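You operate a simulated robot arm through the tools that you are given. There is no shell and no other tool.

The job below is to be done with a simulated robot arm. You get a single attempt, and the scene is never put back.

JOB
Stop the recording and copy it to the 64 GB memory stick.
Fine: wait for the green lamp, then stand the stick back in its holder.

Only the result counts: the job must be done as asked and must still hold three seconds after the hand-in. Knocking over, shifting, dropping, spilling or breaking anything else fails it.

ROBOT AND FRAMES
A 6-joint arm with a three-finger gripper, fixed in place. Base frame: the origin is at the foot of the arm, x ahead of it, y to its left, z up. Readings come in m, degrees, newtons and seconds.
Its first joint turns from -166.0 to 166.0 degrees. Payload 4.89 kg.
The tool frame sits at the grasp point between the pads (the TCP): z along the fingers, y along the line on which they close. The tips reach 0.03 m beyond it. Largest opening 0.164 m; the body of the gripper starts 0.125 m behind the TCP.
Orientation is told as [roll, pitch, yaw] about the base's x, y, z axes, in that order, counted from this pose: with the fingers straight down and closing along the base's y, the tool's x points along the base's -x, its y along +y and its z along -z.

CONTROLS
- The arm moves only by the tool arm_command. Its arguments are lists of equal length, an entry for each row: "hand": the finger opening in m, from 0 to 0.164; "translation": the shift along the base's x, y, z in m, a list of three; "rotation": the turn, a rotation vector about the base's x, y, z in degrees, a list of three. In form: {"hand": [hand, ...], "translation": [[dx, dy, dz], ...], "rotation": [[rx, ry, rz], ...]}. A call has 1 to 20 rows; each row is the pose to reach, as a shift and turn from the pose commanded when the call began. A row lasts 0.2 s, in which the tool goes at most 0.05 m and 8.6 degrees; a call with a longer step from one row to the next is refused whole, and so is a gripper value outside its range. A pose out of reach is approached as far as the arm can. The call stops where the force on the tool passes 40 N (or 10 N more than at its start, if that is more) or the arm is blocked; 0.2 s more then pass. The fingers move at their own pace (about 0.108 m/s each) and stop on an object; they squeeze with about 43 N. The grip force told is the motor's: it shows also when the fingers shut on nothing. Time passes only in rows, and 0.2 s behind the last, so rows that repeat a pose let the fingers close. It gives the time, the measured TCP pose, the force on the tool (base axes), the opening and the grip force at its end, in the units of the frame above (readings bear some noise), with the torque about the TCP (base axes, N m) and any sound that the robot's microphone picked up.
- Cameras (640 x 400 px; columns grow to the right, rows downward): "scene" is fixed at [0.3987, 0.5012, 1.2563]; the picture's right is [1.00, -0.02, 0.00], its down [-0.01, -0.55, -0.83] and it looks along [0.01, 0.83, -0.55] (base axes); focal length 292 px, centre (320, 200). "wrist" rides on the gripper at [0.076, -0.002, -0.152] in the tool frame; the picture's right is [0.02, 1.00, 0.00], its down [-0.88, 0.02, -0.47] and it looks along [-0.47, 0.01, 0.88] (tool axes); focal length 247 px, centre (320, 200). There is no depth. A picture from a camera that has moved, and an enlarged one, comes with that camera's place and axes in the base frame and with its lens.
- get_image(camera): a new picture of that camera. It takes no simulated time.
- raise_lower(by): slides the trunk up (or, below 0, down) by that many m; the arm rides with it, the base frame stays. It gives what a move gives, with no picture.
- zoom(camera, box): a new picture of the part [left, top, right, bottom] of that camera's present view, enlarged. It takes no simulated time.
- close_job(): hands the job in; it is judged then, once.

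Places have to be worked out from the pictures, the camera data and where the tool is seen. Open the gripper and draw the arm clear of the work before you hand the job in, unless the task says otherwise.

The tools are called by a JSON object that holds its "name" and its "arguments". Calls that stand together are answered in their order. arm_command: Moves the arm, as the interface text tells. Its arguments: {"type":"object","properties":{"hand":{"type":"array","items":{"type":"number"}},"translation":{"type":"array","items":{"type":"array","items":{"type":"number"}}},"rotation":{"type":"array","items":{"type":"array","items":{"type":"number"}}}},"required":["hand","translation","rotation"]} The other tools are called the same way: raise_lower (by) slides the trunk up or down; get_image (camera) takes a picture; zoom (camera, box) takes an enlarged picture of a part of a camera's view; close_job () hands the job in.

At the start:

```text
time: 0.0
position: [-0.0468, 0.9667, 0.9631]
ee_rot: [0.0, 0.0, -0.1]
ft_force: [-0.2, -1.1, -0.2]
moment: [0.0, 0.01, -0.01]
finger_gap: 0.1644
gripper_force: 0.0
trunk travel left (down, up): [-0.1, 0.29]
```

scene: 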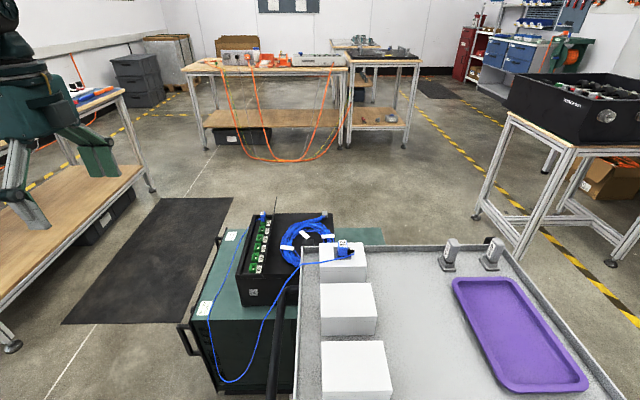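
wrist: 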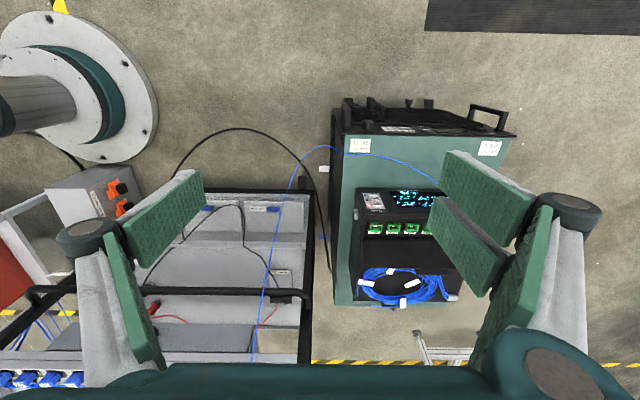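

The scene shows a table with white boxes, small sticks in holders and a purple tray, plus a green cabinet with a device. I will zoom in to identify them before moving.

{"name": "zoom", "arguments": {"camera": "scene", "box": [420, 220, 520, 282]}}

{"name": "zoom", "arguments": {"camera": "scene", "box": [180, 200, 400, 338]}}

{"name": "zoom", "arguments": {"camera": "wrist", "box": [320, 90, 520, 320]}}

{"name": "zoom", "arguments": {"camera": "scene", "box": [280, 230, 640, 400]}}

```text
6.40 times, centred on (470, 251) of scene
camera zoom: at [0.3987, 0.5012, 1.2563], right [1.0, -0.02, 0.0], down [-0.01, -0.55, -0.83], along [0.01, 0.83, -0.55], focal length 1867 px, centre (-640, -126)
```

zoom: 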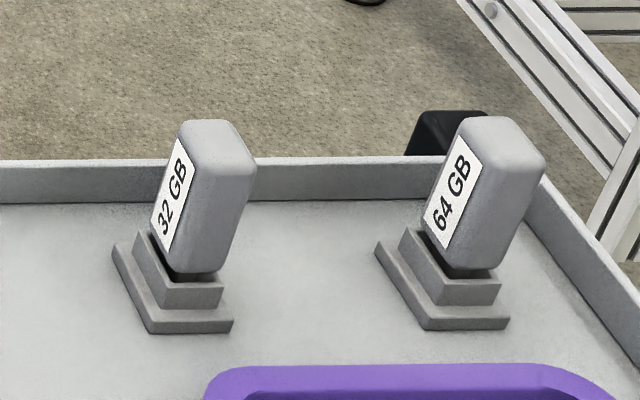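

```text
2.90 times, centred on (290, 269) of scene
camera zoom: at [0.3987, 0.5012, 1.2563], right [1.0, -0.02, 0.0], down [-0.01, -0.55, -0.83], along [0.01, 0.83, -0.55], focal length 846 px, centre (407, 0)
```

zoom: 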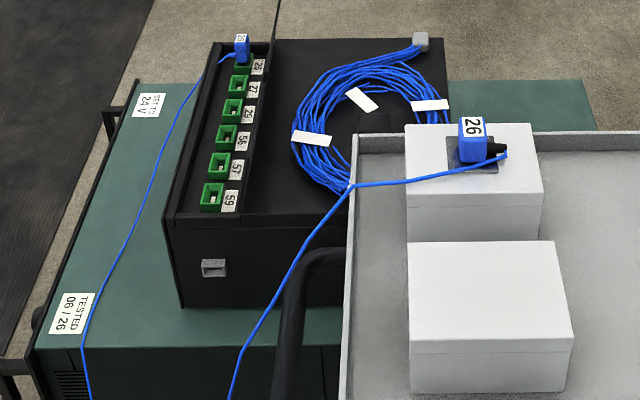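

```text
1.74 times, centred on (420, 205) of wrist
camera zoom: at [-0.1234, 0.9645, 1.1158], right [-0.02, 1.0, 0.0], down [0.88, 0.02, 0.47], along [0.47, 0.01, -0.88], focal length 430 px, centre (146, 191)
```

zoom: 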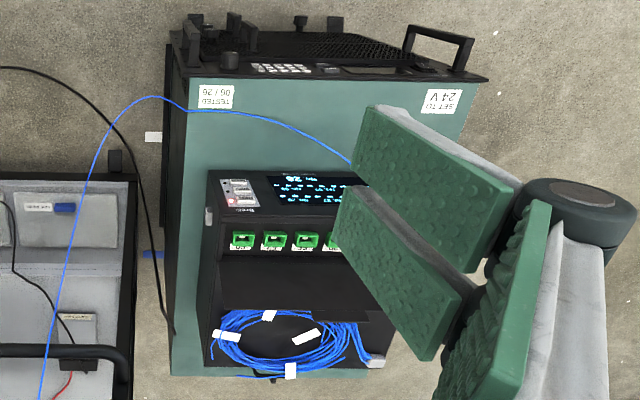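

```text
1.78 times, centred on (460, 315) of scene
camera zoom: at [0.3987, 0.5012, 1.2563], right [1.0, -0.02, 0.0], down [-0.01, -0.55, -0.83], along [0.01, 0.83, -0.55], focal length 518 px, centre (71, -4)
```

zoom: 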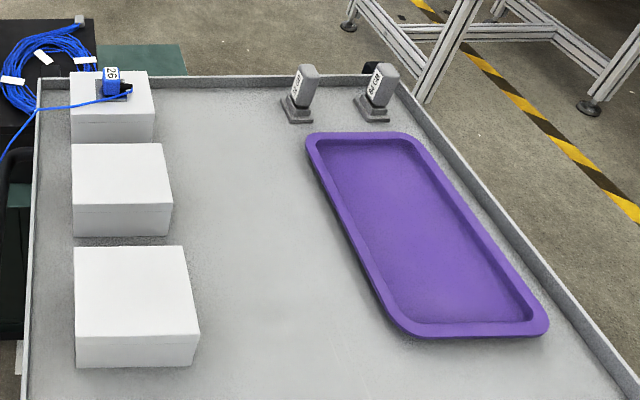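

The recorder seems to be the black box with a screen and a small panel. I zoom in on its panel and on the port on its side.

{"name": "zoom", "arguments": {"camera": "wrist", "box": [350, 180, 450, 245]}}

{"name": "zoom", "arguments": {"camera": "wrist", "box": [355, 185, 395, 215]}}

{"name": "zoom", "arguments": {"camera": "scene", "box": [230, 270, 290, 310]}}

{"name": "zoom", "arguments": {"camera": "wrist", "box": [330, 90, 520, 200]}}

{"name": "zoom", "arguments": {"camera": "wrist", "box": [0, 150, 320, 400]}}

```text
6.15 times, centred on (400, 212) of wrist
camera zoom: at [-0.1234, 0.9645, 1.1158], right [-0.02, 1.0, 0.0], down [0.88, 0.02, 0.47], along [0.47, 0.01, -0.88], focal length 1520 px, centre (-172, 123)
```

zoom: 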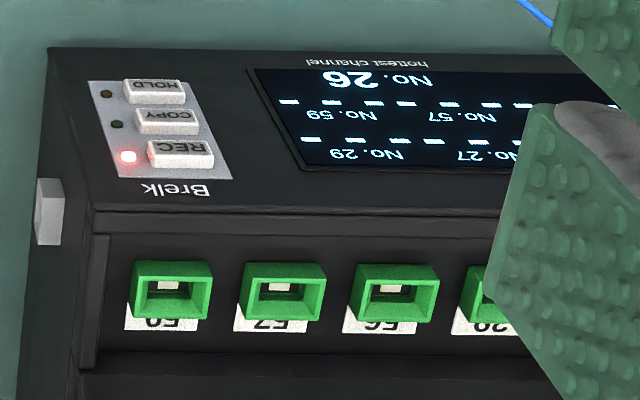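

```text
13.33 times, centred on (375, 200) of wrist
camera zoom: at [-0.1234, 0.9645, 1.1158], right [-0.02, 1.0, 0.0], down [0.88, 0.02, 0.47], along [0.47, 0.01, -0.88], focal length 3293 px, centre (-413, 200)
```

zoom: 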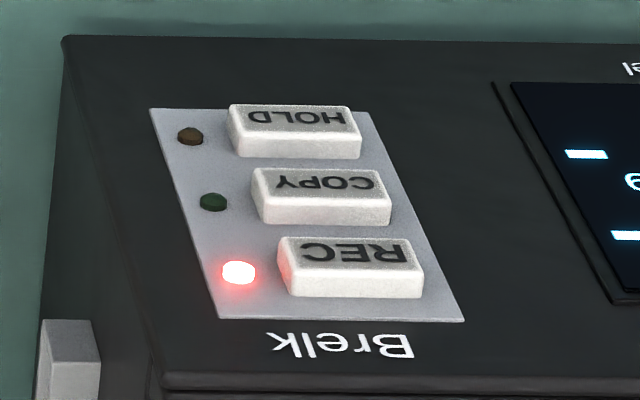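

```text
10.00 times, centred on (260, 290) of scene
camera zoom: at [0.3987, 0.5012, 1.2563], right [1.0, -0.02, 0.0], down [-0.01, -0.55, -0.83], along [0.01, 0.83, -0.55], focal length 2917 px, centre (920, -700)
```

zoom: 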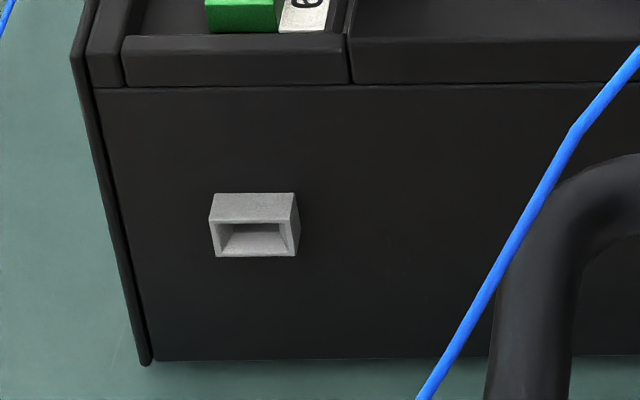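

```text
3.37 times, centred on (425, 145) of wrist
camera zoom: at [-0.1234, 0.9645, 1.1158], right [-0.02, 1.0, 0.0], down [0.88, 0.02, 0.47], along [0.47, 0.01, -0.88], focal length 832 px, centre (-34, 385)
```

zoom: 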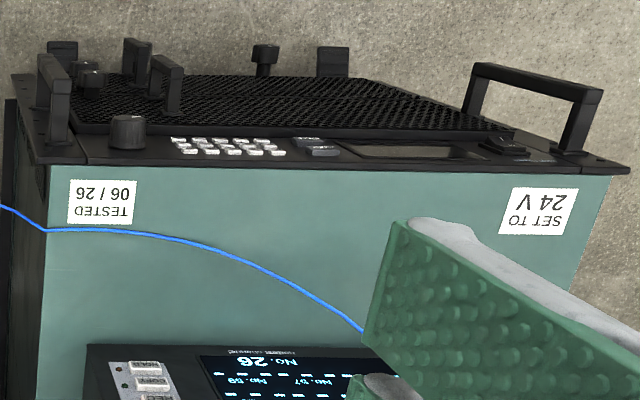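

```text
1.60 times, centred on (160, 275) of wrist
camera zoom: at [-0.1234, 0.9645, 1.1158], right [-0.02, 1.0, 0.0], down [0.88, 0.02, 0.47], along [0.47, 0.01, -0.88], focal length 395 px, centre (576, 80)
```

zoom: 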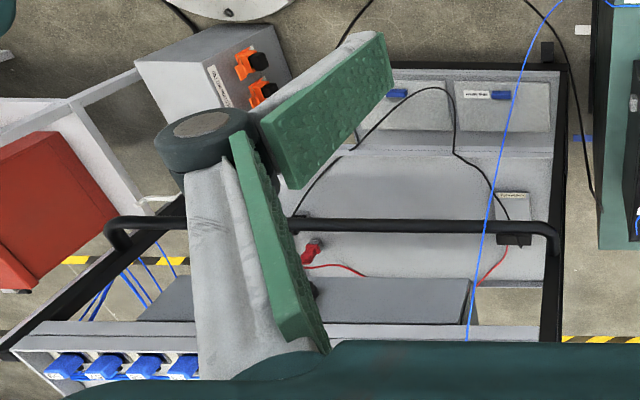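

The panel has REC (red lamp lit), COPY (green lamp off) and HOLD, and a grey port faces -y on the recorder's side. To locate the table with the sticks, I raise the trunk for an overview.

{"name": "raise_lower", "arguments": {"by": 0.2}}

{"name": "get_image", "arguments": {"camera": "wrist"}}

{"name": "get_image", "arguments": {"camera": "scene"}}

```text
time: 2.2
position: [-0.0464, 0.9684, 1.1618]
ee_rot: [-0.1, 0.1, -0.2]
ft_force: [0.2, 0.8, -0.2]
moment: [-0.01, -0.01, -0.03]
finger_gap: 0.1642
gripper_force: 0.2
trunk travel left (down, up): [-0.3, 0.09]
```

```text
taken
camera wrist: at [-0.1233, 0.9659, 1.3145], right [-0.02, 1.0, 0.0], down [0.88, 0.02, 0.47], along [0.47, 0.01, -0.88], focal length 247 px, centre (320, 200)
```

wrist: 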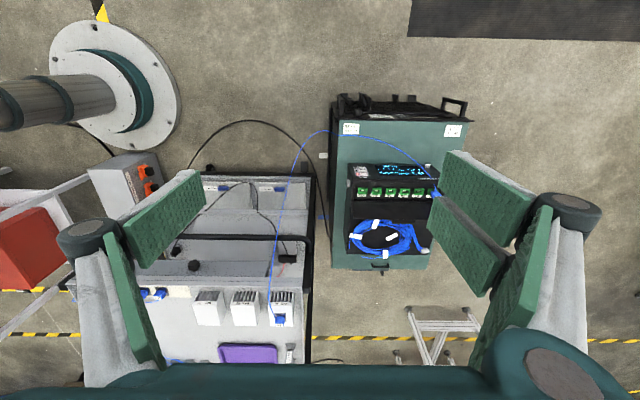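

```text
taken
```

scene: 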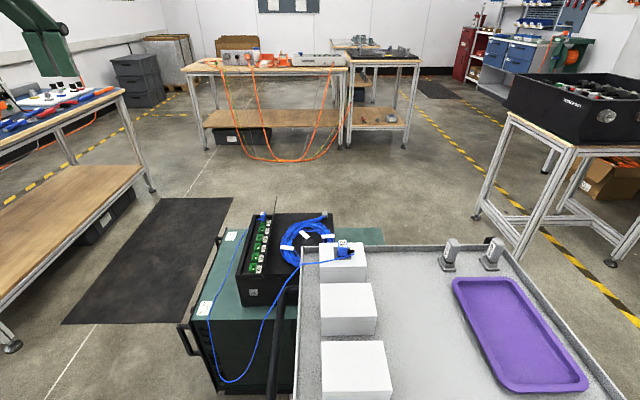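

The table with boxes and tray is now in the wrist view; I zoom there to triangulate the sticks.

{"name": "zoom", "arguments": {"camera": "wrist", "box": [140, 270, 330, 380]}}

{"name": "zoom", "arguments": {"camera": "wrist", "box": [250, 310, 330, 370]}}

{"name": "zoom", "arguments": {"camera": "wrist", "box": [340, 150, 440, 280]}}

```text
3.37 times, centred on (235, 325) of wrist
camera zoom: at [-0.1233, 0.9659, 1.3145], right [-0.02, 1.0, 0.0], down [0.88, 0.02, 0.47], along [0.47, 0.01, -0.88], focal length 832 px, centre (606, -221)
```

zoom: 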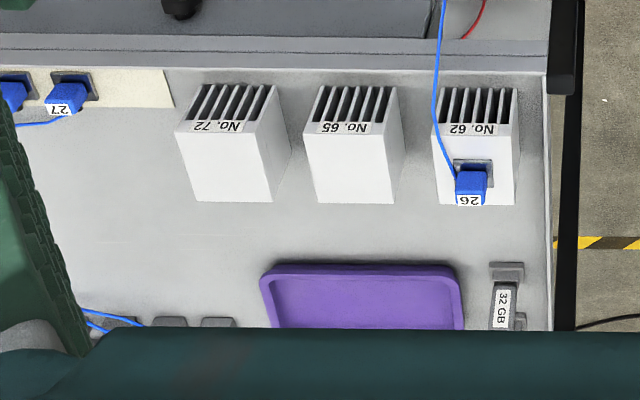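

```text
6.67 times, centred on (290, 340) of wrist
camera zoom: at [-0.1233, 0.9659, 1.3145], right [-0.02, 1.0, 0.0], down [0.88, 0.02, 0.47], along [0.47, 0.01, -0.88], focal length 1646 px, centre (520, -733)
```

zoom: 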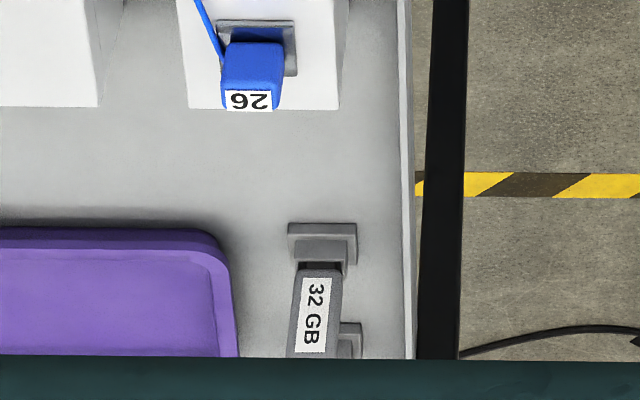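

```text
3.08 times, centred on (390, 215) of wrist
camera zoom: at [-0.1233, 0.9659, 1.3145], right [-0.02, 1.0, 0.0], down [0.88, 0.02, 0.47], along [0.47, 0.01, -0.88], focal length 760 px, centre (105, 154)
```

zoom: 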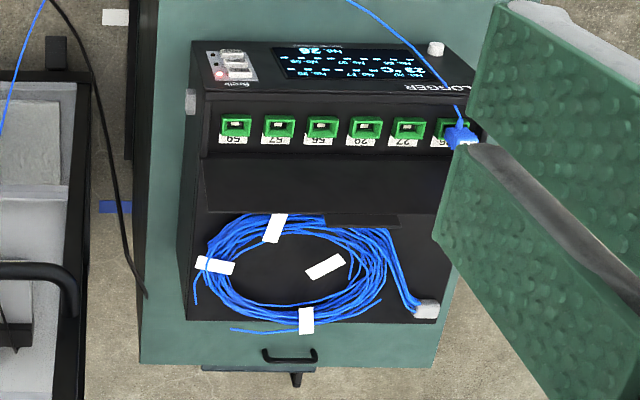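

Triangulation puts the sticks near (0.64, 0.88) and (0.72, 0.88) at table height about 0.85, and the port near (0.21, 1.06, 0.57). I move over the table, high up, for a closer look at the 64 GB stick.

{"name": "arm_command", "arguments": {"hand": [0.164, 0.164, 0.164, 0.164, 0.164, 0.164, 0.164, 0.164, 0.164, 0.164, 0.164, 0.164], "translation": [[0.042, -0.01, 0], [0.084, -0.02, 0], [0.126, -0.03, 0], [0.168, -0.04, 0], [0.21, -0.05, 0], [0.252, -0.06, 0], [0.294, -0.07, 0], [0.336, -0.08, 0], [0.378, -0.09, 0], [0.42, -0.1, 0], [0.462, -0.11, 0], [0.495, -0.12, 0]], "rotation": [[0, 0, 0], [0, 0, 0], [0, 0, 0], [0, 0, 0], [0, 0, 0], [0, 0, 0], [0, 0, 0], [0, 0, 0], [0, 0, 0], [0, 0, 0], [0, 0, 0], [0, 0, 0]]}}

{"name": "get_image", "arguments": {"camera": "wrist"}}

{"name": "get_image", "arguments": {"camera": "scene"}}

```text
time: 4.8
position: [0.4476, 0.8469, 1.1614]
ee_rot: [0.1, 0.1, -0.1]
ft_force: [-0.4, 0.3, -0.7]
moment: [-0.05, -0.12, 0.02]
finger_gap: 0.1638
gripper_force: 0.0
trunk travel left (down, up): [-0.3, 0.09]
```

```text
taken
camera wrist: at [0.3706, 0.8454, 1.3147], right [-0.02, 1.0, 0.0], down [0.88, 0.02, 0.47], along [0.47, 0.01, -0.88], focal length 247 px, centre (320, 200)
```

wrist: 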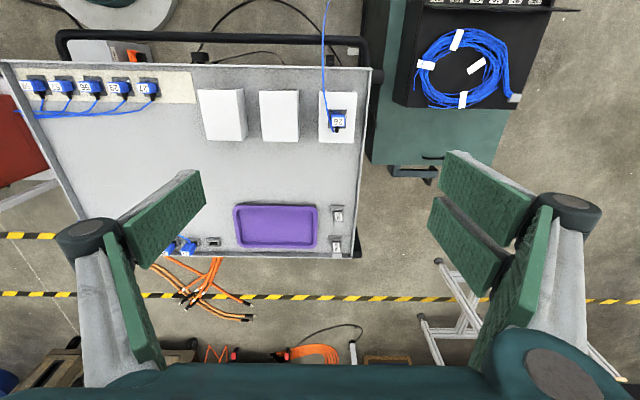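

```text
taken
```

scene: 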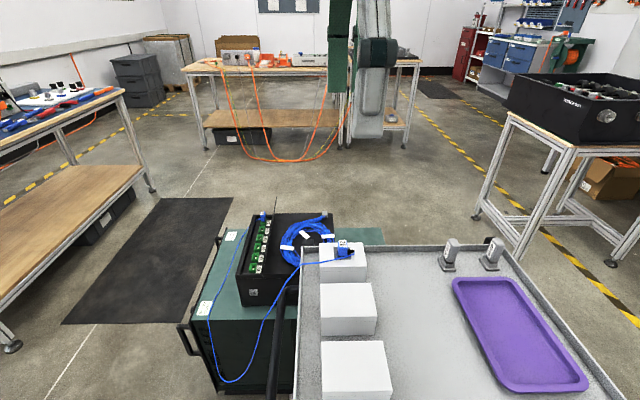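

{"name": "zoom", "arguments": {"camera": "wrist", "box": [310, 195, 365, 260]}}

{"name": "zoom", "arguments": {"camera": "wrist", "box": [300, 0, 400, 150]}}

{"name": "zoom", "arguments": {"camera": "scene", "box": [465, 230, 515, 280]}}

```text
6.15 times, centred on (338, 228) of wrist
camera zoom: at [0.3706, 0.8454, 1.3147], right [-0.02, 1.0, 0.0], down [0.88, 0.02, 0.47], along [0.47, 0.01, -0.88], focal length 1520 px, centre (212, 31)
```

zoom: 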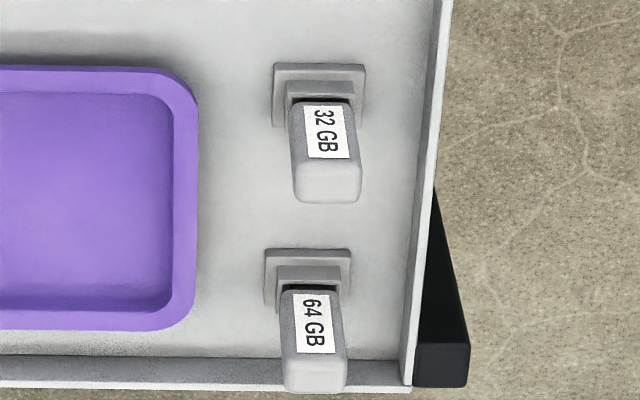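

```text
2.67 times, centred on (350, 75) of wrist
camera zoom: at [0.3706, 0.8454, 1.3147], right [-0.02, 1.0, 0.0], down [0.88, 0.02, 0.47], along [0.47, 0.01, -0.88], focal length 659 px, centre (240, 533)
```

zoom: 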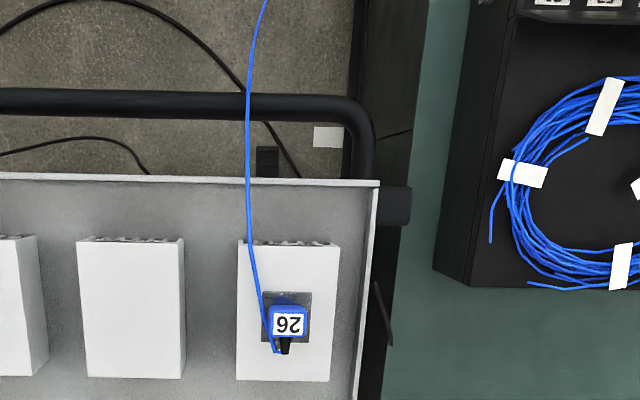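

```text
8.00 times, centred on (490, 255) of scene
camera zoom: at [0.3987, 0.5012, 1.2563], right [1.0, -0.02, 0.0], down [-0.01, -0.55, -0.83], along [0.01, 0.83, -0.55], focal length 2334 px, centre (-1040, -240)
```

zoom: 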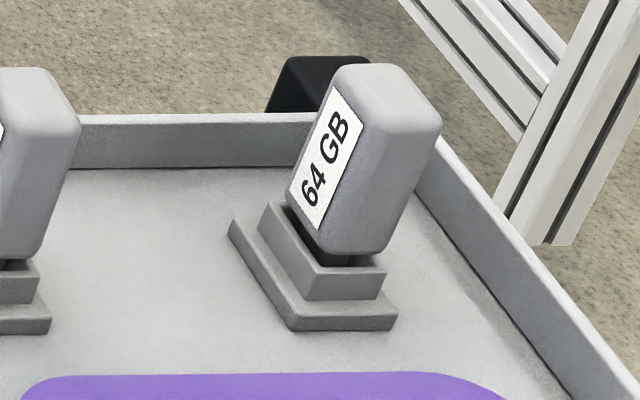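

The stick is at about (0.723, 0.888), body z from 0.874 to 0.907. Before picking it I want to stop the recording, so I go back towards the logger's panel for a close view of the buttons.

{"name": "arm_command", "arguments": {"hand": [0.164, 0.164, 0.164, 0.164, 0.164, 0.164, 0.164, 0.164, 0.164, 0.164, 0.164, 0.164], "translation": [[-0.04, 0.01, -0.015], [-0.08, 0.02, -0.03], [-0.12, 0.03, -0.045], [-0.16, 0.04, -0.06], [-0.2, 0.05, -0.075], [-0.24, 0.06, -0.09], [-0.28, 0.075, -0.105], [-0.32, 0.09, -0.12], [-0.36, 0.105, -0.135], [-0.4, 0.12, -0.15], [-0.44, 0.135, -0.165], [-0.46, 0.143, -0.18]], "rotation": [[0, 0, 0], [0, 0, 0], [0, 0, 0], [0, 0, 0], [0, 0, 0], [0, 0, 0], [0, 0, 0], [0, 0, 0], [0, 0, 0], [0, 0, 0], [0, 0, 0], [0, 0, 0]]}}

{"name": "get_image", "arguments": {"camera": "wrist"}}

```text
time: 7.4
position: [-0.0116, 0.987, 0.9828]
ee_rot: [0.0, 0.1, -0.2]
ft_force: [-0.2, 0.3, -0.1]
moment: [0.05, -0.03, 0.0]
finger_gap: 0.164
gripper_force: 0.1
trunk travel left (down, up): [-0.3, 0.09]
```

```text
taken
camera wrist: at [-0.0886, 0.9854, 1.1357], right [-0.02, 1.0, 0.0], down [0.88, 0.02, 0.47], along [0.47, 0.01, -0.88], focal length 247 px, centre (320, 200)
```

wrist: 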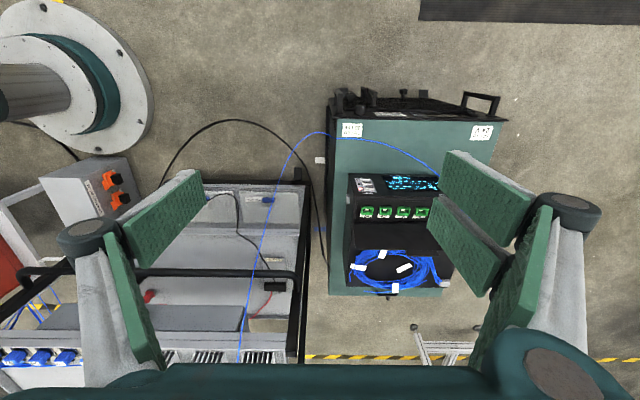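

The panel is at the logger's -x top edge. I lower the trunk by 0.2 m to get a closer view; nothing is under the gripper at that height.

{"name": "raise_lower", "arguments": {"by": -0.2}}

{"name": "get_image", "arguments": {"camera": "wrist"}}

{"name": "zoom", "arguments": {"camera": "wrist", "box": [330, 120, 450, 200]}}

```text
time: 9.5
position: [-0.0103, 0.9876, 0.783]
ee_rot: [0.1, 0.0, -0.3]
ft_force: [-0.1, -0.8, -0.8]
moment: [0.01, 0.0, 0.0]
finger_gap: 0.1639
gripper_force: 0.0
trunk travel left (down, up): [-0.1, 0.29]
```

```text
taken
camera wrist: at [-0.088, 0.9856, 0.9358], right [-0.02, 1.0, 0.0], down [0.88, 0.02, 0.47], along [0.47, 0.01, -0.88], focal length 247 px, centre (320, 200)
```

wrist: 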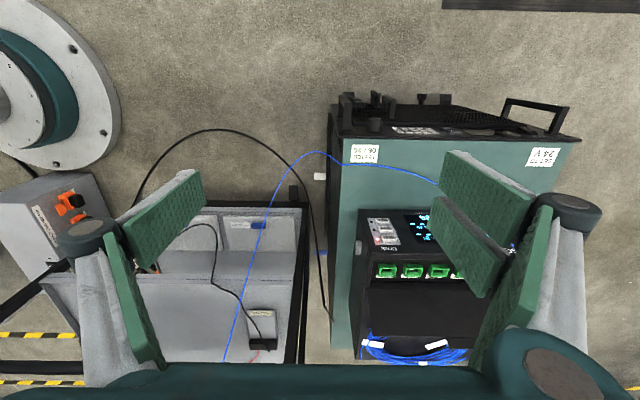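

```text
5.00 times, centred on (390, 160) of wrist
camera zoom: at [-0.088, 0.9856, 0.9358], right [-0.02, 1.0, 0.0], down [0.88, 0.02, 0.47], along [0.47, 0.01, -0.88], focal length 1235 px, centre (-30, 400)
```

zoom: 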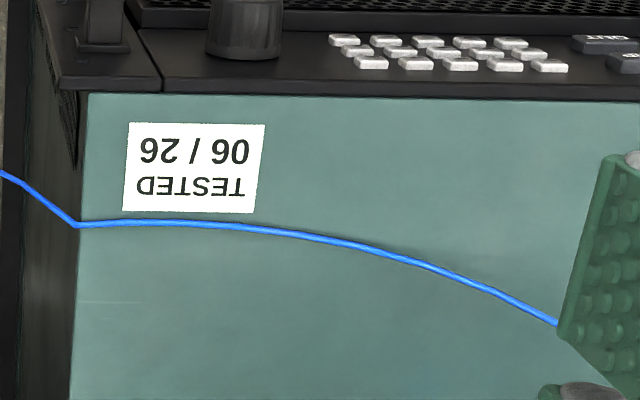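

{"name": "zoom", "arguments": {"camera": "wrist", "box": [345, 200, 425, 260]}}

{"name": "zoom", "arguments": {"camera": "wrist", "box": [345, 200, 465, 360]}}

```text
6.67 times, centred on (385, 230) of wrist
camera zoom: at [-0.088, 0.9856, 0.9358], right [-0.02, 1.0, 0.0], down [0.88, 0.02, 0.47], along [0.47, 0.01, -0.88], focal length 1646 px, centre (-113, 0)
```

zoom: 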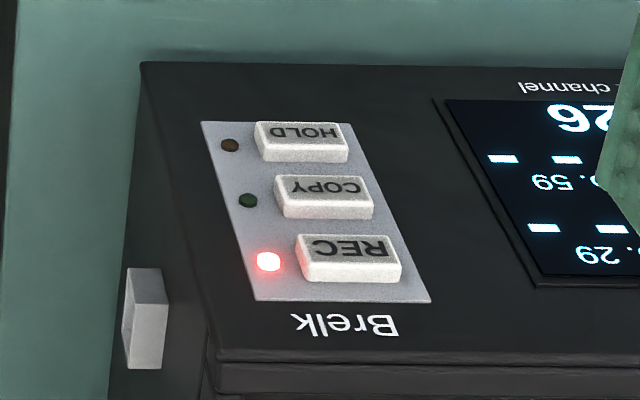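

```text
2.50 times, centred on (405, 280) of wrist
camera zoom: at [-0.088, 0.9856, 0.9358], right [-0.02, 1.0, 0.0], down [0.88, 0.02, 0.47], along [0.47, 0.01, -0.88], focal length 617 px, centre (108, 0)
```

zoom: 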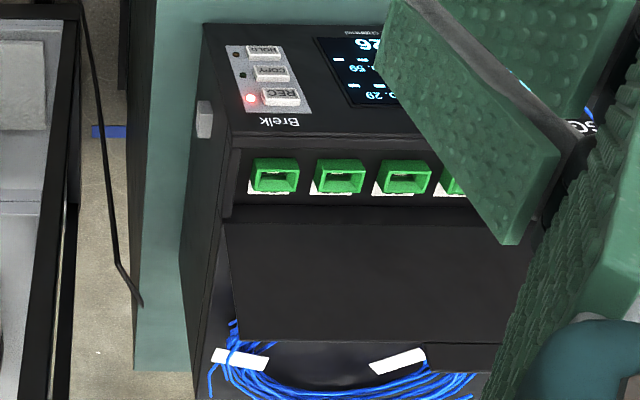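

The three buttons sit on the vertical -x face at x≈0.161, y≈1.108: REC z≈0.600, COPY z≈0.571, HOLD z≈0.548. I close the fingers and tilt the tool so that one fingertip corner leads in the +x direction, doing this here in free space.

{"name": "arm_command", "arguments": {"hand": [0.12, 0.08, 0.04, 0.0, 0.0, 0.0, 0.0, 0.0, 0.0], "translation": [[0, 0, 0], [0, 0, 0], [0, 0, 0], [0, 0, 0], [0, 0, 0], [0, 0, 0], [0, 0, 0], [0, 0, 0], [0, 0, 0]], "rotation": [[2.45, -5.91, 5.25], [4.9, -11.83, 10.5], [7.35, -17.74, 15.75], [9.8, -23.65, 21.0], [12.25, -29.56, 26.25], [14.7, -35.48, 31.5], [17.15, -41.39, 36.75], [19.6, -47.3, 42.0], [19.6, -47.3, 42.0]]}}

{"name": "get_image", "arguments": {"camera": "wrist"}}

{"name": "get_image", "arguments": {"camera": "scene"}}

```text
time: 11.5
position: [-0.0105, 0.9865, 0.7825]
ee_rot: [0.1, -49.9, 44.7]
ft_force: [-0.4, -0.4, -0.2]
moment: [0.0, -0.02, -0.02]
finger_gap: 0.0
gripper_force: 43.1
trunk travel left (down, up): [-0.1, 0.29]
```

```text
taken
camera wrist: at [-0.1277, 0.8688, 0.8221], right [-0.72, 0.7, -0.01], down [0.13, 0.16, 0.98], along [0.69, 0.7, -0.2], focal length 247 px, centre (320, 200)
```

wrist: 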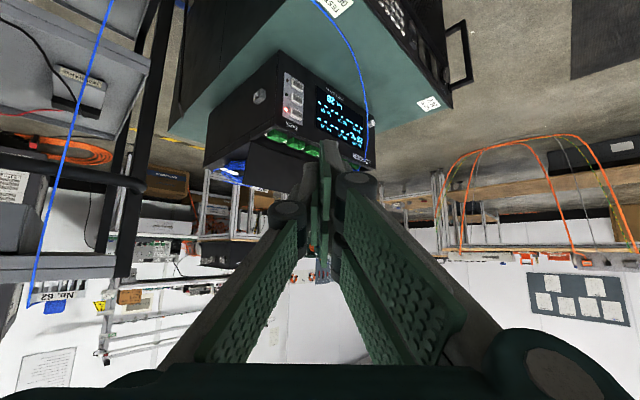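

```text
taken
```

scene: 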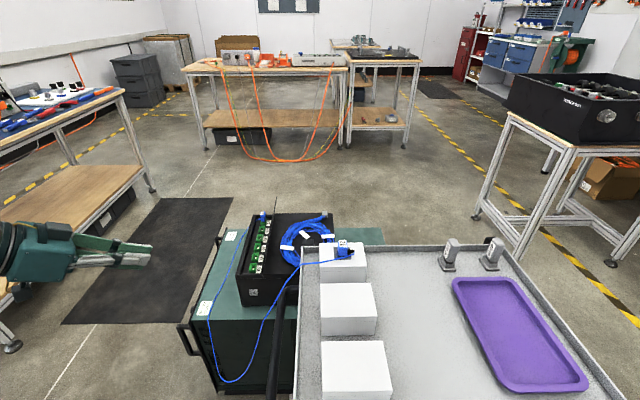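

Reach and orientation are fine. I zoom on the panel from this viewpoint for another fix of the button positions.

{"name": "zoom", "arguments": {"camera": "wrist", "box": [240, 60, 340, 130]}}

{"name": "zoom", "arguments": {"camera": "wrist", "box": [200, 50, 400, 200]}}

```text
5.71 times, centred on (290, 95) of wrist
camera zoom: at [-0.1277, 0.8688, 0.8221], right [-0.72, 0.7, -0.01], down [0.13, 0.16, 0.98], along [0.69, 0.7, -0.2], focal length 1411 px, centre (491, 800)
```

zoom: 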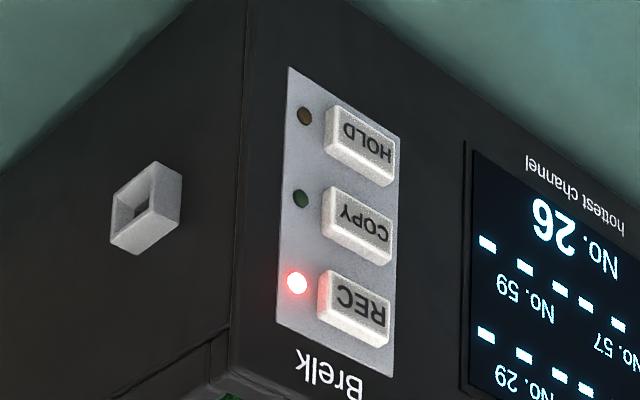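

```text
2.67 times, centred on (300, 125) of wrist
camera zoom: at [-0.1277, 0.8688, 0.8221], right [-0.72, 0.7, -0.01], down [0.13, 0.16, 0.98], along [0.69, 0.7, -0.2], focal length 659 px, centre (373, 400)
```

zoom: 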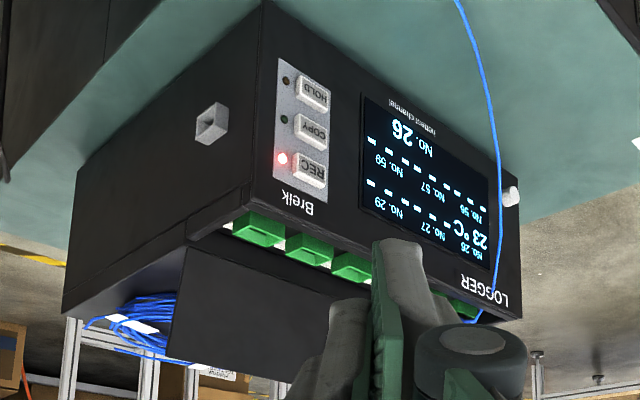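

Third view confirms: REC (0.161, ~1.104, 0.600), COPY z 0.573; port opening centre ≈ (0.211, 1.058, 0.566). I move the fingertip to 3 cm short of REC.

{"name": "arm_command", "arguments": {"hand": [0, 0, 0, 0, 0, 0, 0], "translation": [[0.01, 0.02, -0.035], [0.03, 0.04, -0.07], [0.05, 0.06, -0.105], [0.07, 0.08, -0.14], [0.09, 0.1035, -0.165], [0.112, 0.1035, -0.172], [0.112, 0.1035, -0.172]], "rotation": [[0, 0, 0], [0, 0, 0], [0, 0, 0], [0, 0, 0], [0, 0, 0], [0, 0, 0], [0, 0, 0]]}}

{"name": "get_image", "arguments": {"camera": "wrist"}}

{"name": "zoom", "arguments": {"camera": "scene", "box": [150, 190, 300, 310]}}

{"name": "zoom", "arguments": {"camera": "wrist", "box": [220, 70, 420, 210]}}

```text
time: 13.1
position: [0.099, 1.0891, 0.6098]
ee_rot: [0.3, -50.1, 44.5]
ft_force: [-0.6, -0.1, 0.1]
moment: [0.01, 0.0, 0.0]
finger_gap: 0.0
gripper_force: 42.6
trunk travel left (down, up): [-0.1, 0.29]
```

```text
taken
camera wrist: at [-0.0177, 0.9715, 0.6495], right [-0.71, 0.7, -0.01], down [0.13, 0.16, 0.98], along [0.69, 0.7, -0.2], focal length 247 px, centre (320, 200)
```

wrist: 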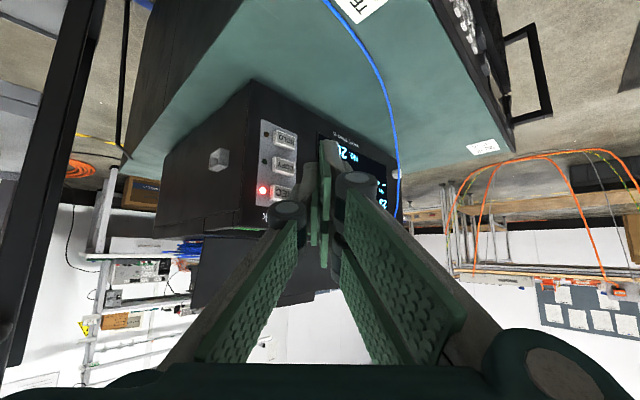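

```text
3.33 times, centred on (225, 250) of scene
camera zoom: at [0.3987, 0.5012, 1.2563], right [1.0, -0.02, 0.0], down [-0.01, -0.55, -0.83], along [0.01, 0.83, -0.55], focal length 972 px, centre (637, 33)
```

zoom: 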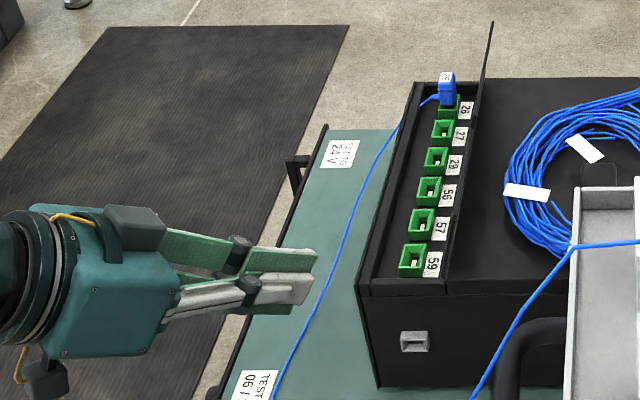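

```text
2.86 times, centred on (320, 140) of wrist
camera zoom: at [-0.0177, 0.9715, 0.6495], right [-0.71, 0.7, -0.01], down [0.13, 0.16, 0.98], along [0.69, 0.7, -0.2], focal length 706 px, centre (320, 371)
```

zoom: 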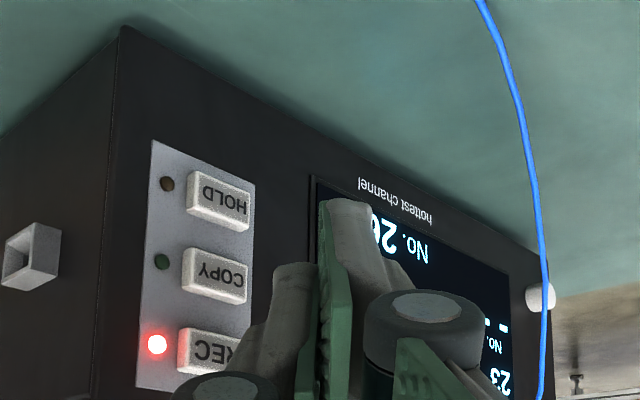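

The fingertips look uneven in the picture, so I inspect the tip shape more closely before pressing.

{"name": "zoom", "arguments": {"camera": "scene", "box": [190, 235, 240, 275]}}

{"name": "zoom", "arguments": {"camera": "wrist", "box": [270, 130, 370, 230]}}

```text
10.00 times, centred on (215, 255) of scene
camera zoom: at [0.3987, 0.5012, 1.2563], right [1.0, -0.02, 0.0], down [-0.01, -0.55, -0.83], along [0.01, 0.83, -0.55], focal length 2917 px, centre (1370, -350)
```

zoom: 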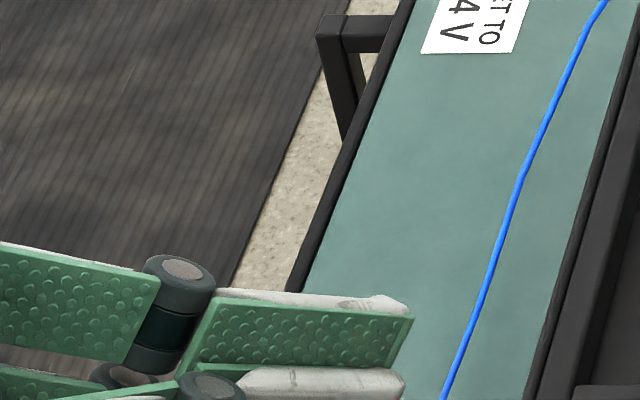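

```text
4.00 times, centred on (320, 180) of wrist
camera zoom: at [-0.0177, 0.9715, 0.6495], right [-0.71, 0.7, -0.01], down [0.13, 0.16, 0.98], along [0.69, 0.7, -0.2], focal length 988 px, centre (320, 280)
```

zoom: 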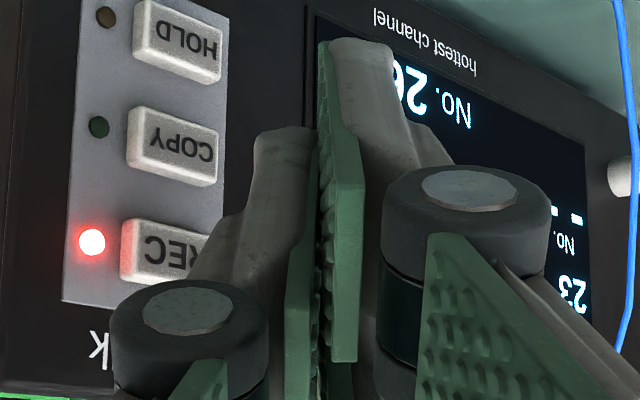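

{"name": "zoom", "arguments": {"camera": "scene", "box": [165, 240, 245, 300]}}

{"name": "zoom", "arguments": {"camera": "wrist", "box": [220, 130, 420, 330]}}

```text
6.67 times, centred on (205, 270) of scene
camera zoom: at [0.3987, 0.5012, 1.2563], right [1.0, -0.02, 0.0], down [-0.01, -0.55, -0.83], along [0.01, 0.83, -0.55], focal length 1945 px, centre (1087, -267)
```

zoom: 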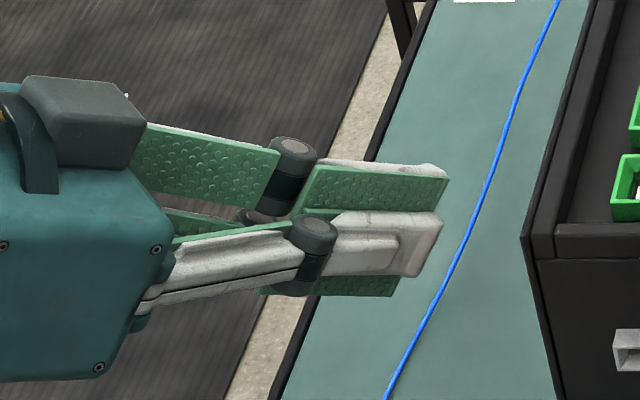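

```text
2.00 times, centred on (320, 230) of wrist
camera zoom: at [-0.0177, 0.9715, 0.6495], right [-0.71, 0.7, -0.01], down [0.13, 0.16, 0.98], along [0.69, 0.7, -0.2], focal length 494 px, centre (320, 140)
```

zoom: 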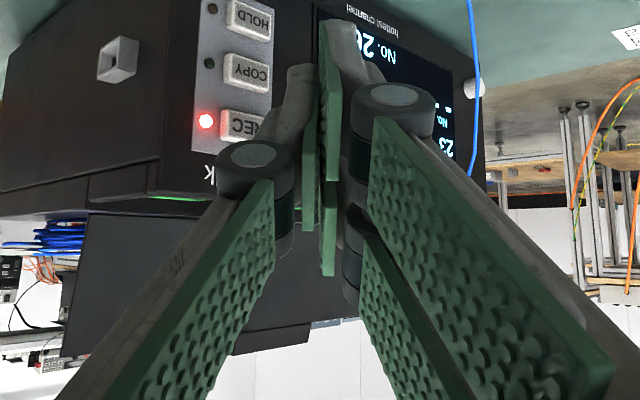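

The gripper skin is a thumb facing a pair of fingers, so with it closed the leading corner is ambiguous. I back off slightly and open to 0.08 m so the single thumb-side finger clearly leads toward the panel.

{"name": "arm_command", "arguments": {"hand": [0, 0.08, 0.08, 0.08, 0.08], "translation": [[-0.0204, 0.0294, 0.0], [-0.0204, 0.0294, 0.0], [-0.0204, 0.0294, 0.0], [-0.0204, 0.0294, 0.0], [-0.0204, 0.0294, 0.0]], "rotation": [[0, 0, 0], [0, 0, 0], [0, 0, 0], [0, 0, 0], [0, 0, 0]]}}

{"name": "zoom", "arguments": {"camera": "wrist", "box": [180, 60, 420, 220]}}

{"name": "zoom", "arguments": {"camera": "scene", "box": [165, 220, 285, 310]}}

```text
time: 14.3
position: [0.0788, 1.1202, 0.6102]
ee_rot: [0.4, -50.0, 44.6]
ft_force: [0.2, 0.2, 0.2]
moment: [-0.01, 0.01, -0.01]
finger_gap: 0.0798
gripper_force: 0.0
trunk travel left (down, up): [-0.1, 0.29]
```

```text
2.50 times, centred on (300, 140) of wrist
camera zoom: at [-0.038, 1.0013, 0.6502], right [-0.71, 0.7, -0.01], down [0.13, 0.16, 0.98], along [0.69, 0.7, -0.2], focal length 617 px, centre (370, 350)
```

zoom: 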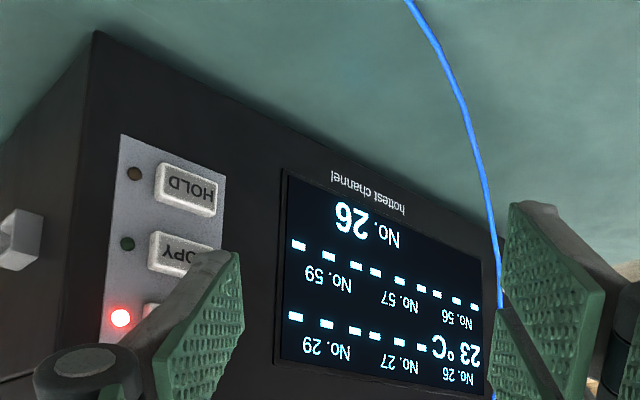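

```text
4.44 times, centred on (225, 265) of scene
camera zoom: at [0.3987, 0.5012, 1.2563], right [1.0, -0.02, 0.0], down [-0.01, -0.55, -0.83], along [0.01, 0.83, -0.55], focal length 1296 px, centre (742, -89)
```

zoom: 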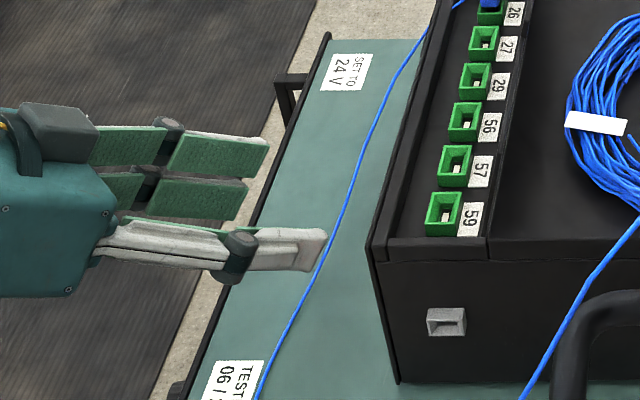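

Model and picture agree: the thumb tip corner is about 25 mm short of REC and at the right height. I advance in +x slowly to just about contact.

{"name": "arm_command", "arguments": {"hand": [0.08, 0.08, 0.08, 0.08], "translation": [[0.01, 0, -0.002], [0.018, 0, -0.002], [0.022, 0, -0.002], [0.024, 0, -0.002]], "rotation": [[0, 0, 0], [0, 0, 0], [0, 0, 0], [0, 0, 0]]}}

{"name": "zoom", "arguments": {"camera": "wrist", "box": [180, 60, 420, 220]}}

{"name": "zoom", "arguments": {"camera": "scene", "box": [185, 230, 285, 300]}}

```text
time: 15.3
position: [0.1037, 1.1201, 0.61]
ee_rot: [0.4, -50.0, 44.6]
ft_force: [0.0, 0.0, 0.2]
moment: [0.01, -0.03, -0.01]
finger_gap: 0.0802
gripper_force: 0.0
trunk travel left (down, up): [-0.1, 0.29]
```

```text
2.50 times, centred on (300, 140) of wrist
camera zoom: at [-0.0128, 1.0015, 0.6492], right [-0.71, 0.7, -0.01], down [0.13, 0.16, 0.98], along [0.69, 0.7, -0.2], focal length 617 px, centre (370, 350)
```

zoom: 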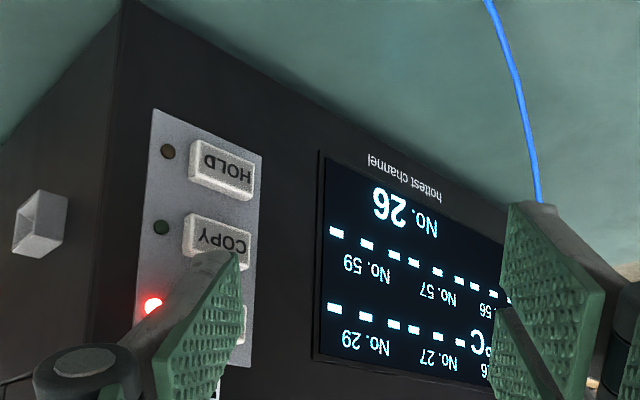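

```text
5.71 times, centred on (235, 265) of scene
camera zoom: at [0.3987, 0.5012, 1.2563], right [1.0, -0.02, 0.0], down [-0.01, -0.55, -0.83], along [0.01, 0.83, -0.55], focal length 1667 px, centre (806, -171)
```

zoom: 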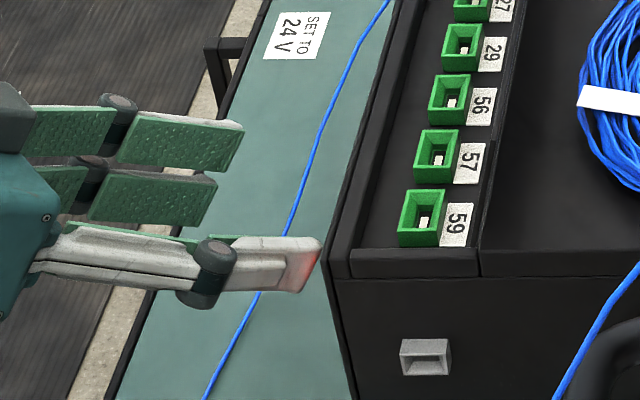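

The tip is right at the button with no force yet; the red glow is on the finger. I press on in 1.5 mm steps.

{"name": "arm_command", "arguments": {"hand": [0.08, 0.08], "translation": [[0.0015, 0, 0], [0.003, 0, 0]], "rotation": [[0, 0, 0], [0, 0, 0]]}}

```text
time: 15.9
position: [0.1066, 1.1198, 0.6094]
ee_rot: [0.3, -50.0, 44.6]
ft_force: [0.3, 0.3, 0.3]
moment: [0.03, -0.03, 0.0]
finger_gap: 0.0801
gripper_force: 0.1
trunk travel left (down, up): [-0.1, 0.29]
```

No contact yet; another 3 mm.

{"name": "arm_command", "arguments": {"hand": [0.08, 0.08], "translation": [[0.0015, 0, 0], [0.003, 0, 0]], "rotation": [[0, 0, 0], [0, 0, 0]]}}

{"name": "zoom", "arguments": {"camera": "wrist", "box": [180, 60, 420, 220]}}

```text
time: 16.5
position: [0.1106, 1.1193, 0.6083]
ee_rot: [0.3, -50.1, 44.7]
ft_force: [-1.8, 0.0, -0.1]
moment: [-0.01, 0.0, -0.05]
finger_gap: 0.0797
gripper_force: 0.1
trunk travel left (down, up): [-0.1, 0.29]
heard: click
```

```text
2.50 times, centred on (300, 140) of wrist
camera zoom: at [-0.0068, 1.0021, 0.6488], right [-0.71, 0.7, -0.01], down [0.13, 0.16, 0.98], along [0.69, 0.7, -0.2], focal length 617 px, centre (370, 350)
```

zoom: 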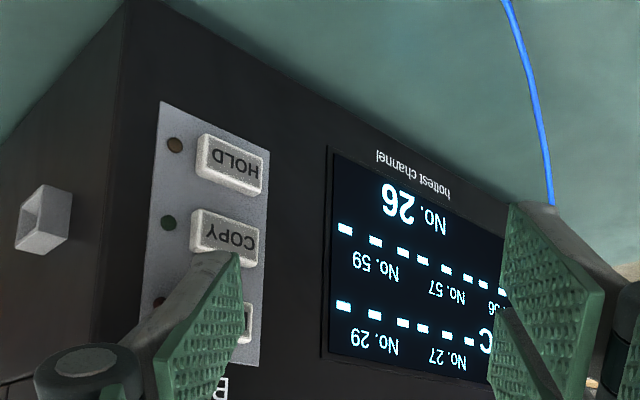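

A click was heard and the red lamp is out: recording stopped. I back straight off in -x and verify the panel.

{"name": "arm_command", "arguments": {"hand": [0.08, 0.08, 0.08, 0.08], "translation": [[-0.006, 0, 0], [-0.03, 0, 0], [-0.06, -0.02, 0.02], [-0.08, -0.05, 0.04]], "rotation": [[0, 0, 0], [0, 0, 0], [0, 0, 0], [0, 0, 0]]}}

{"name": "zoom", "arguments": {"camera": "wrist", "box": [180, 40, 420, 220]}}

```text
time: 17.5
position: [0.0332, 1.0708, 0.6486]
ee_rot: [0.2, -49.9, 44.7]
ft_force: [1.9, 1.1, -1.3]
moment: [-0.01, 0.03, 0.0]
finger_gap: 0.0801
gripper_force: 0.1
trunk travel left (down, up): [-0.1, 0.29]
```

```text
2.22 times, centred on (300, 130) of wrist
camera zoom: at [-0.0841, 0.952, 0.688], right [-0.71, 0.7, -0.01], down [0.13, 0.16, 0.98], along [0.69, 0.7, -0.21], focal length 549 px, centre (364, 356)
```

zoom: 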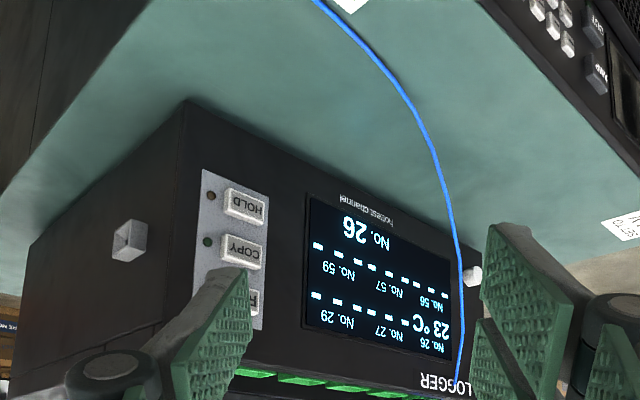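

Lamp spot is hidden by the finger; I raise and pull back to check it, while heading for the travel height.

{"name": "arm_command", "arguments": {"hand": [0.08, 0.08, 0.08, 0.08, 0.08, 0.08, 0.08, 0.08, 0.08, 0.08], "translation": [[-0.01, -0.02, 0.04], [-0.02, -0.04, 0.08], [-0.03, -0.06, 0.12], [-0.03, -0.08, 0.16], [-0.03, -0.1, 0.2], [-0.03, -0.12, 0.24], [-0.03, -0.13, 0.28], [-0.03, -0.13, 0.32], [-0.03, -0.13, 0.36], [-0.03, -0.13, 0.39]], "rotation": [[0, 0, 0], [0, 0, 0], [0, 0, 0], [0, 0, 0], [0, 0, 0], [0, 0, 0], [0, 0, 0], [0, 0, 0], [0, 0, 0], [0, 0, 0]]}}

{"name": "get_image", "arguments": {"camera": "wrist"}}

{"name": "zoom", "arguments": {"camera": "wrist", "box": [200, 0, 360, 100]}}

```text
time: 19.4
position: [-0.0157, 1.016, 0.9184]
ee_rot: [0.3, -50.1, 44.6]
ft_force: [0.7, -0.3, 1.1]
moment: [-0.01, 0.11, 0.06]
finger_gap: 0.0803
gripper_force: 0.1
trunk travel left (down, up): [-0.1, 0.29]
stopped in row 9: the arm was blocked; the commanded pose is now the measured one
```

```text
taken
camera wrist: at [-0.1325, 0.8979, 0.9574], right [-0.71, 0.7, -0.01], down [0.13, 0.15, 0.98], along [0.69, 0.7, -0.2], focal length 247 px, centre (320, 200)
```

wrist: 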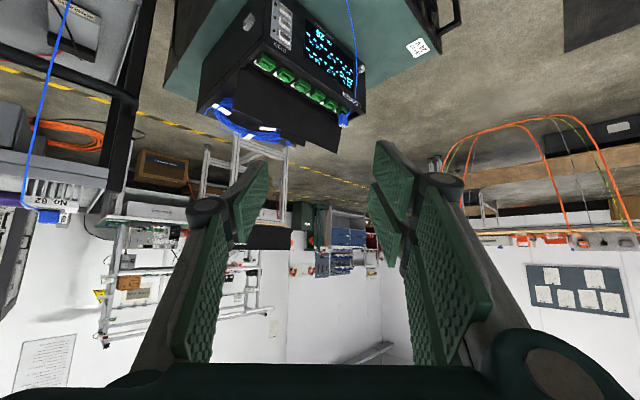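

```text
4.00 times, centred on (280, 50) of wrist
camera zoom: at [-0.1325, 0.8979, 0.9574], right [-0.71, 0.7, -0.01], down [0.13, 0.15, 0.98], along [0.69, 0.7, -0.2], focal length 988 px, centre (480, 800)
```

zoom: 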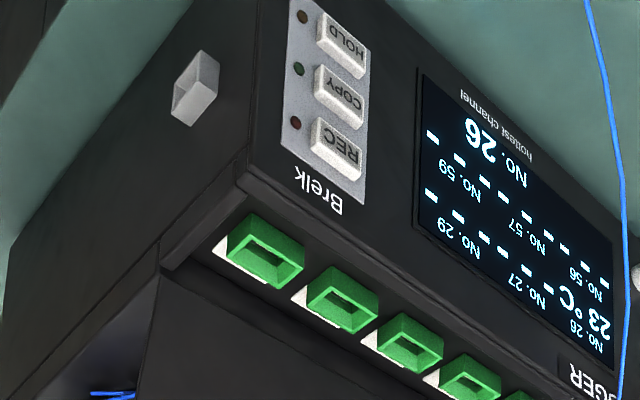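

The red lamp is definitely off. The arm hit some joint limit on pulling inwards, so I use the trunk to gain height instead.

{"name": "raise_lower", "arguments": {"by": 0.2}}

{"name": "arm_command", "arguments": {"hand": [0.08, 0.08, 0.08, 0.08, 0.08, 0.08, 0.08], "translation": [[0, 0, 0], [0, 0, 0], [0, 0, 0], [0, 0, 0], [0, 0, 0], [0, 0, 0], [0, 0, 0]], "rotation": [[0.66, -1.6, -7.43], [1.31, -3.19, -14.86], [1.97, -4.79, -22.29], [2.63, -6.39, -29.72], [3.28, -7.98, -37.15], [3.94, -9.58, -44.58], [3.94, -9.58, -44.58]]}}

```text
time: 21.6
position: [-0.0155, 1.0159, 1.1176]
ee_rot: [0.4, -49.9, 44.6]
ft_force: [0.0, 0.3, -0.8]
moment: [-0.02, -0.01, 0.03]
finger_gap: 0.08
gripper_force: 0.0
trunk travel left (down, up): [-0.3, 0.09]
```

```text
time: 23.2
position: [-0.0163, 1.0152, 1.1188]
ee_rot: [0.3, -60.0, -0.1]
ft_force: [-0.7, 0.6, -1.2]
moment: [-0.07, -0.11, -0.12]
finger_gap: 0.0802
gripper_force: 0.1
trunk travel left (down, up): [-0.3, 0.09]
```

Orientation is now tool tilted 60° towards +x. I travel at this height towards the stick.

{"name": "arm_command", "arguments": {"hand": [0.08, 0.08, 0.08, 0.08, 0.08, 0.08, 0.08, 0.08, 0.08, 0.08, 0.08, 0.08, 0.08, 0.08, 0.08, 0.08], "translation": [[0.043, -0.008, 0], [0.086, -0.016, 0], [0.129, -0.024, 0], [0.172, -0.032, 0], [0.215, -0.04, 0], [0.258, -0.048, 0], [0.301, -0.056, 0], [0.344, -0.064, 0], [0.387, -0.072, 0], [0.43, -0.08, 0], [0.473, -0.088, 0], [0.516, -0.096, 0], [0.559, -0.104, 0], [0.602, -0.112, 0], [0.645, -0.12, 0], [0.684, -0.127, 0]], "rotation": [[0, 0, 0], [0, 0, 0], [0, 0, 0], [0, 0, 0], [0, 0, 0], [0, 0, 0], [0, 0, 0], [0, 0, 0], [0, 0, 0], [0, 0, 0], [0, 0, 0], [0, 0, 0], [0, 0, 0], [0, 0, 0], [0, 0, 0], [0, 0, 0]]}}

{"name": "get_image", "arguments": {"camera": "wrist"}}

{"name": "get_image", "arguments": {"camera": "scene"}}

```text
time: 26.6
position: [0.6661, 0.8871, 1.121]
ee_rot: [0.2, -60.2, 0.0]
ft_force: [-1.2, 0.6, 1.4]
moment: [-0.05, -0.06, -0.02]
finger_gap: 0.08
gripper_force: 0.2
trunk travel left (down, up): [-0.3, 0.09]
```

```text
taken
camera wrist: at [0.4953, 0.8856, 1.1304], right [-0.01, 1.0, -0.02], down [0.03, 0.02, 1.0], along [1.0, 0.01, -0.03], focal length 247 px, centre (320, 200)
```

wrist: 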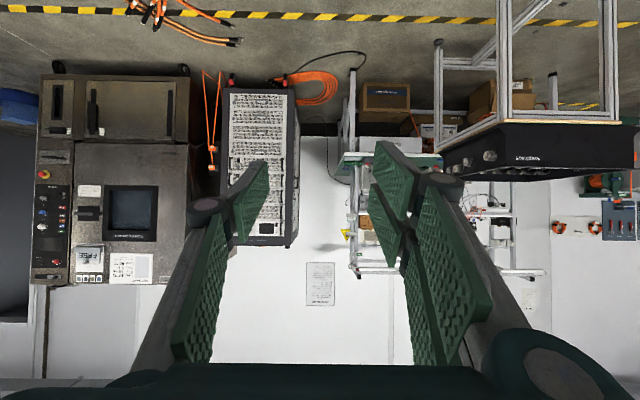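

```text
taken
```

scene: 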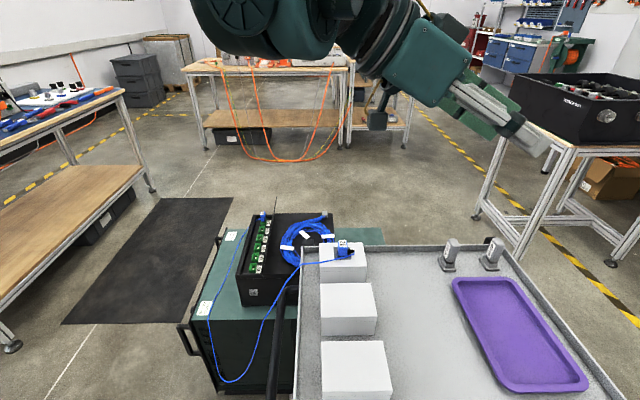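

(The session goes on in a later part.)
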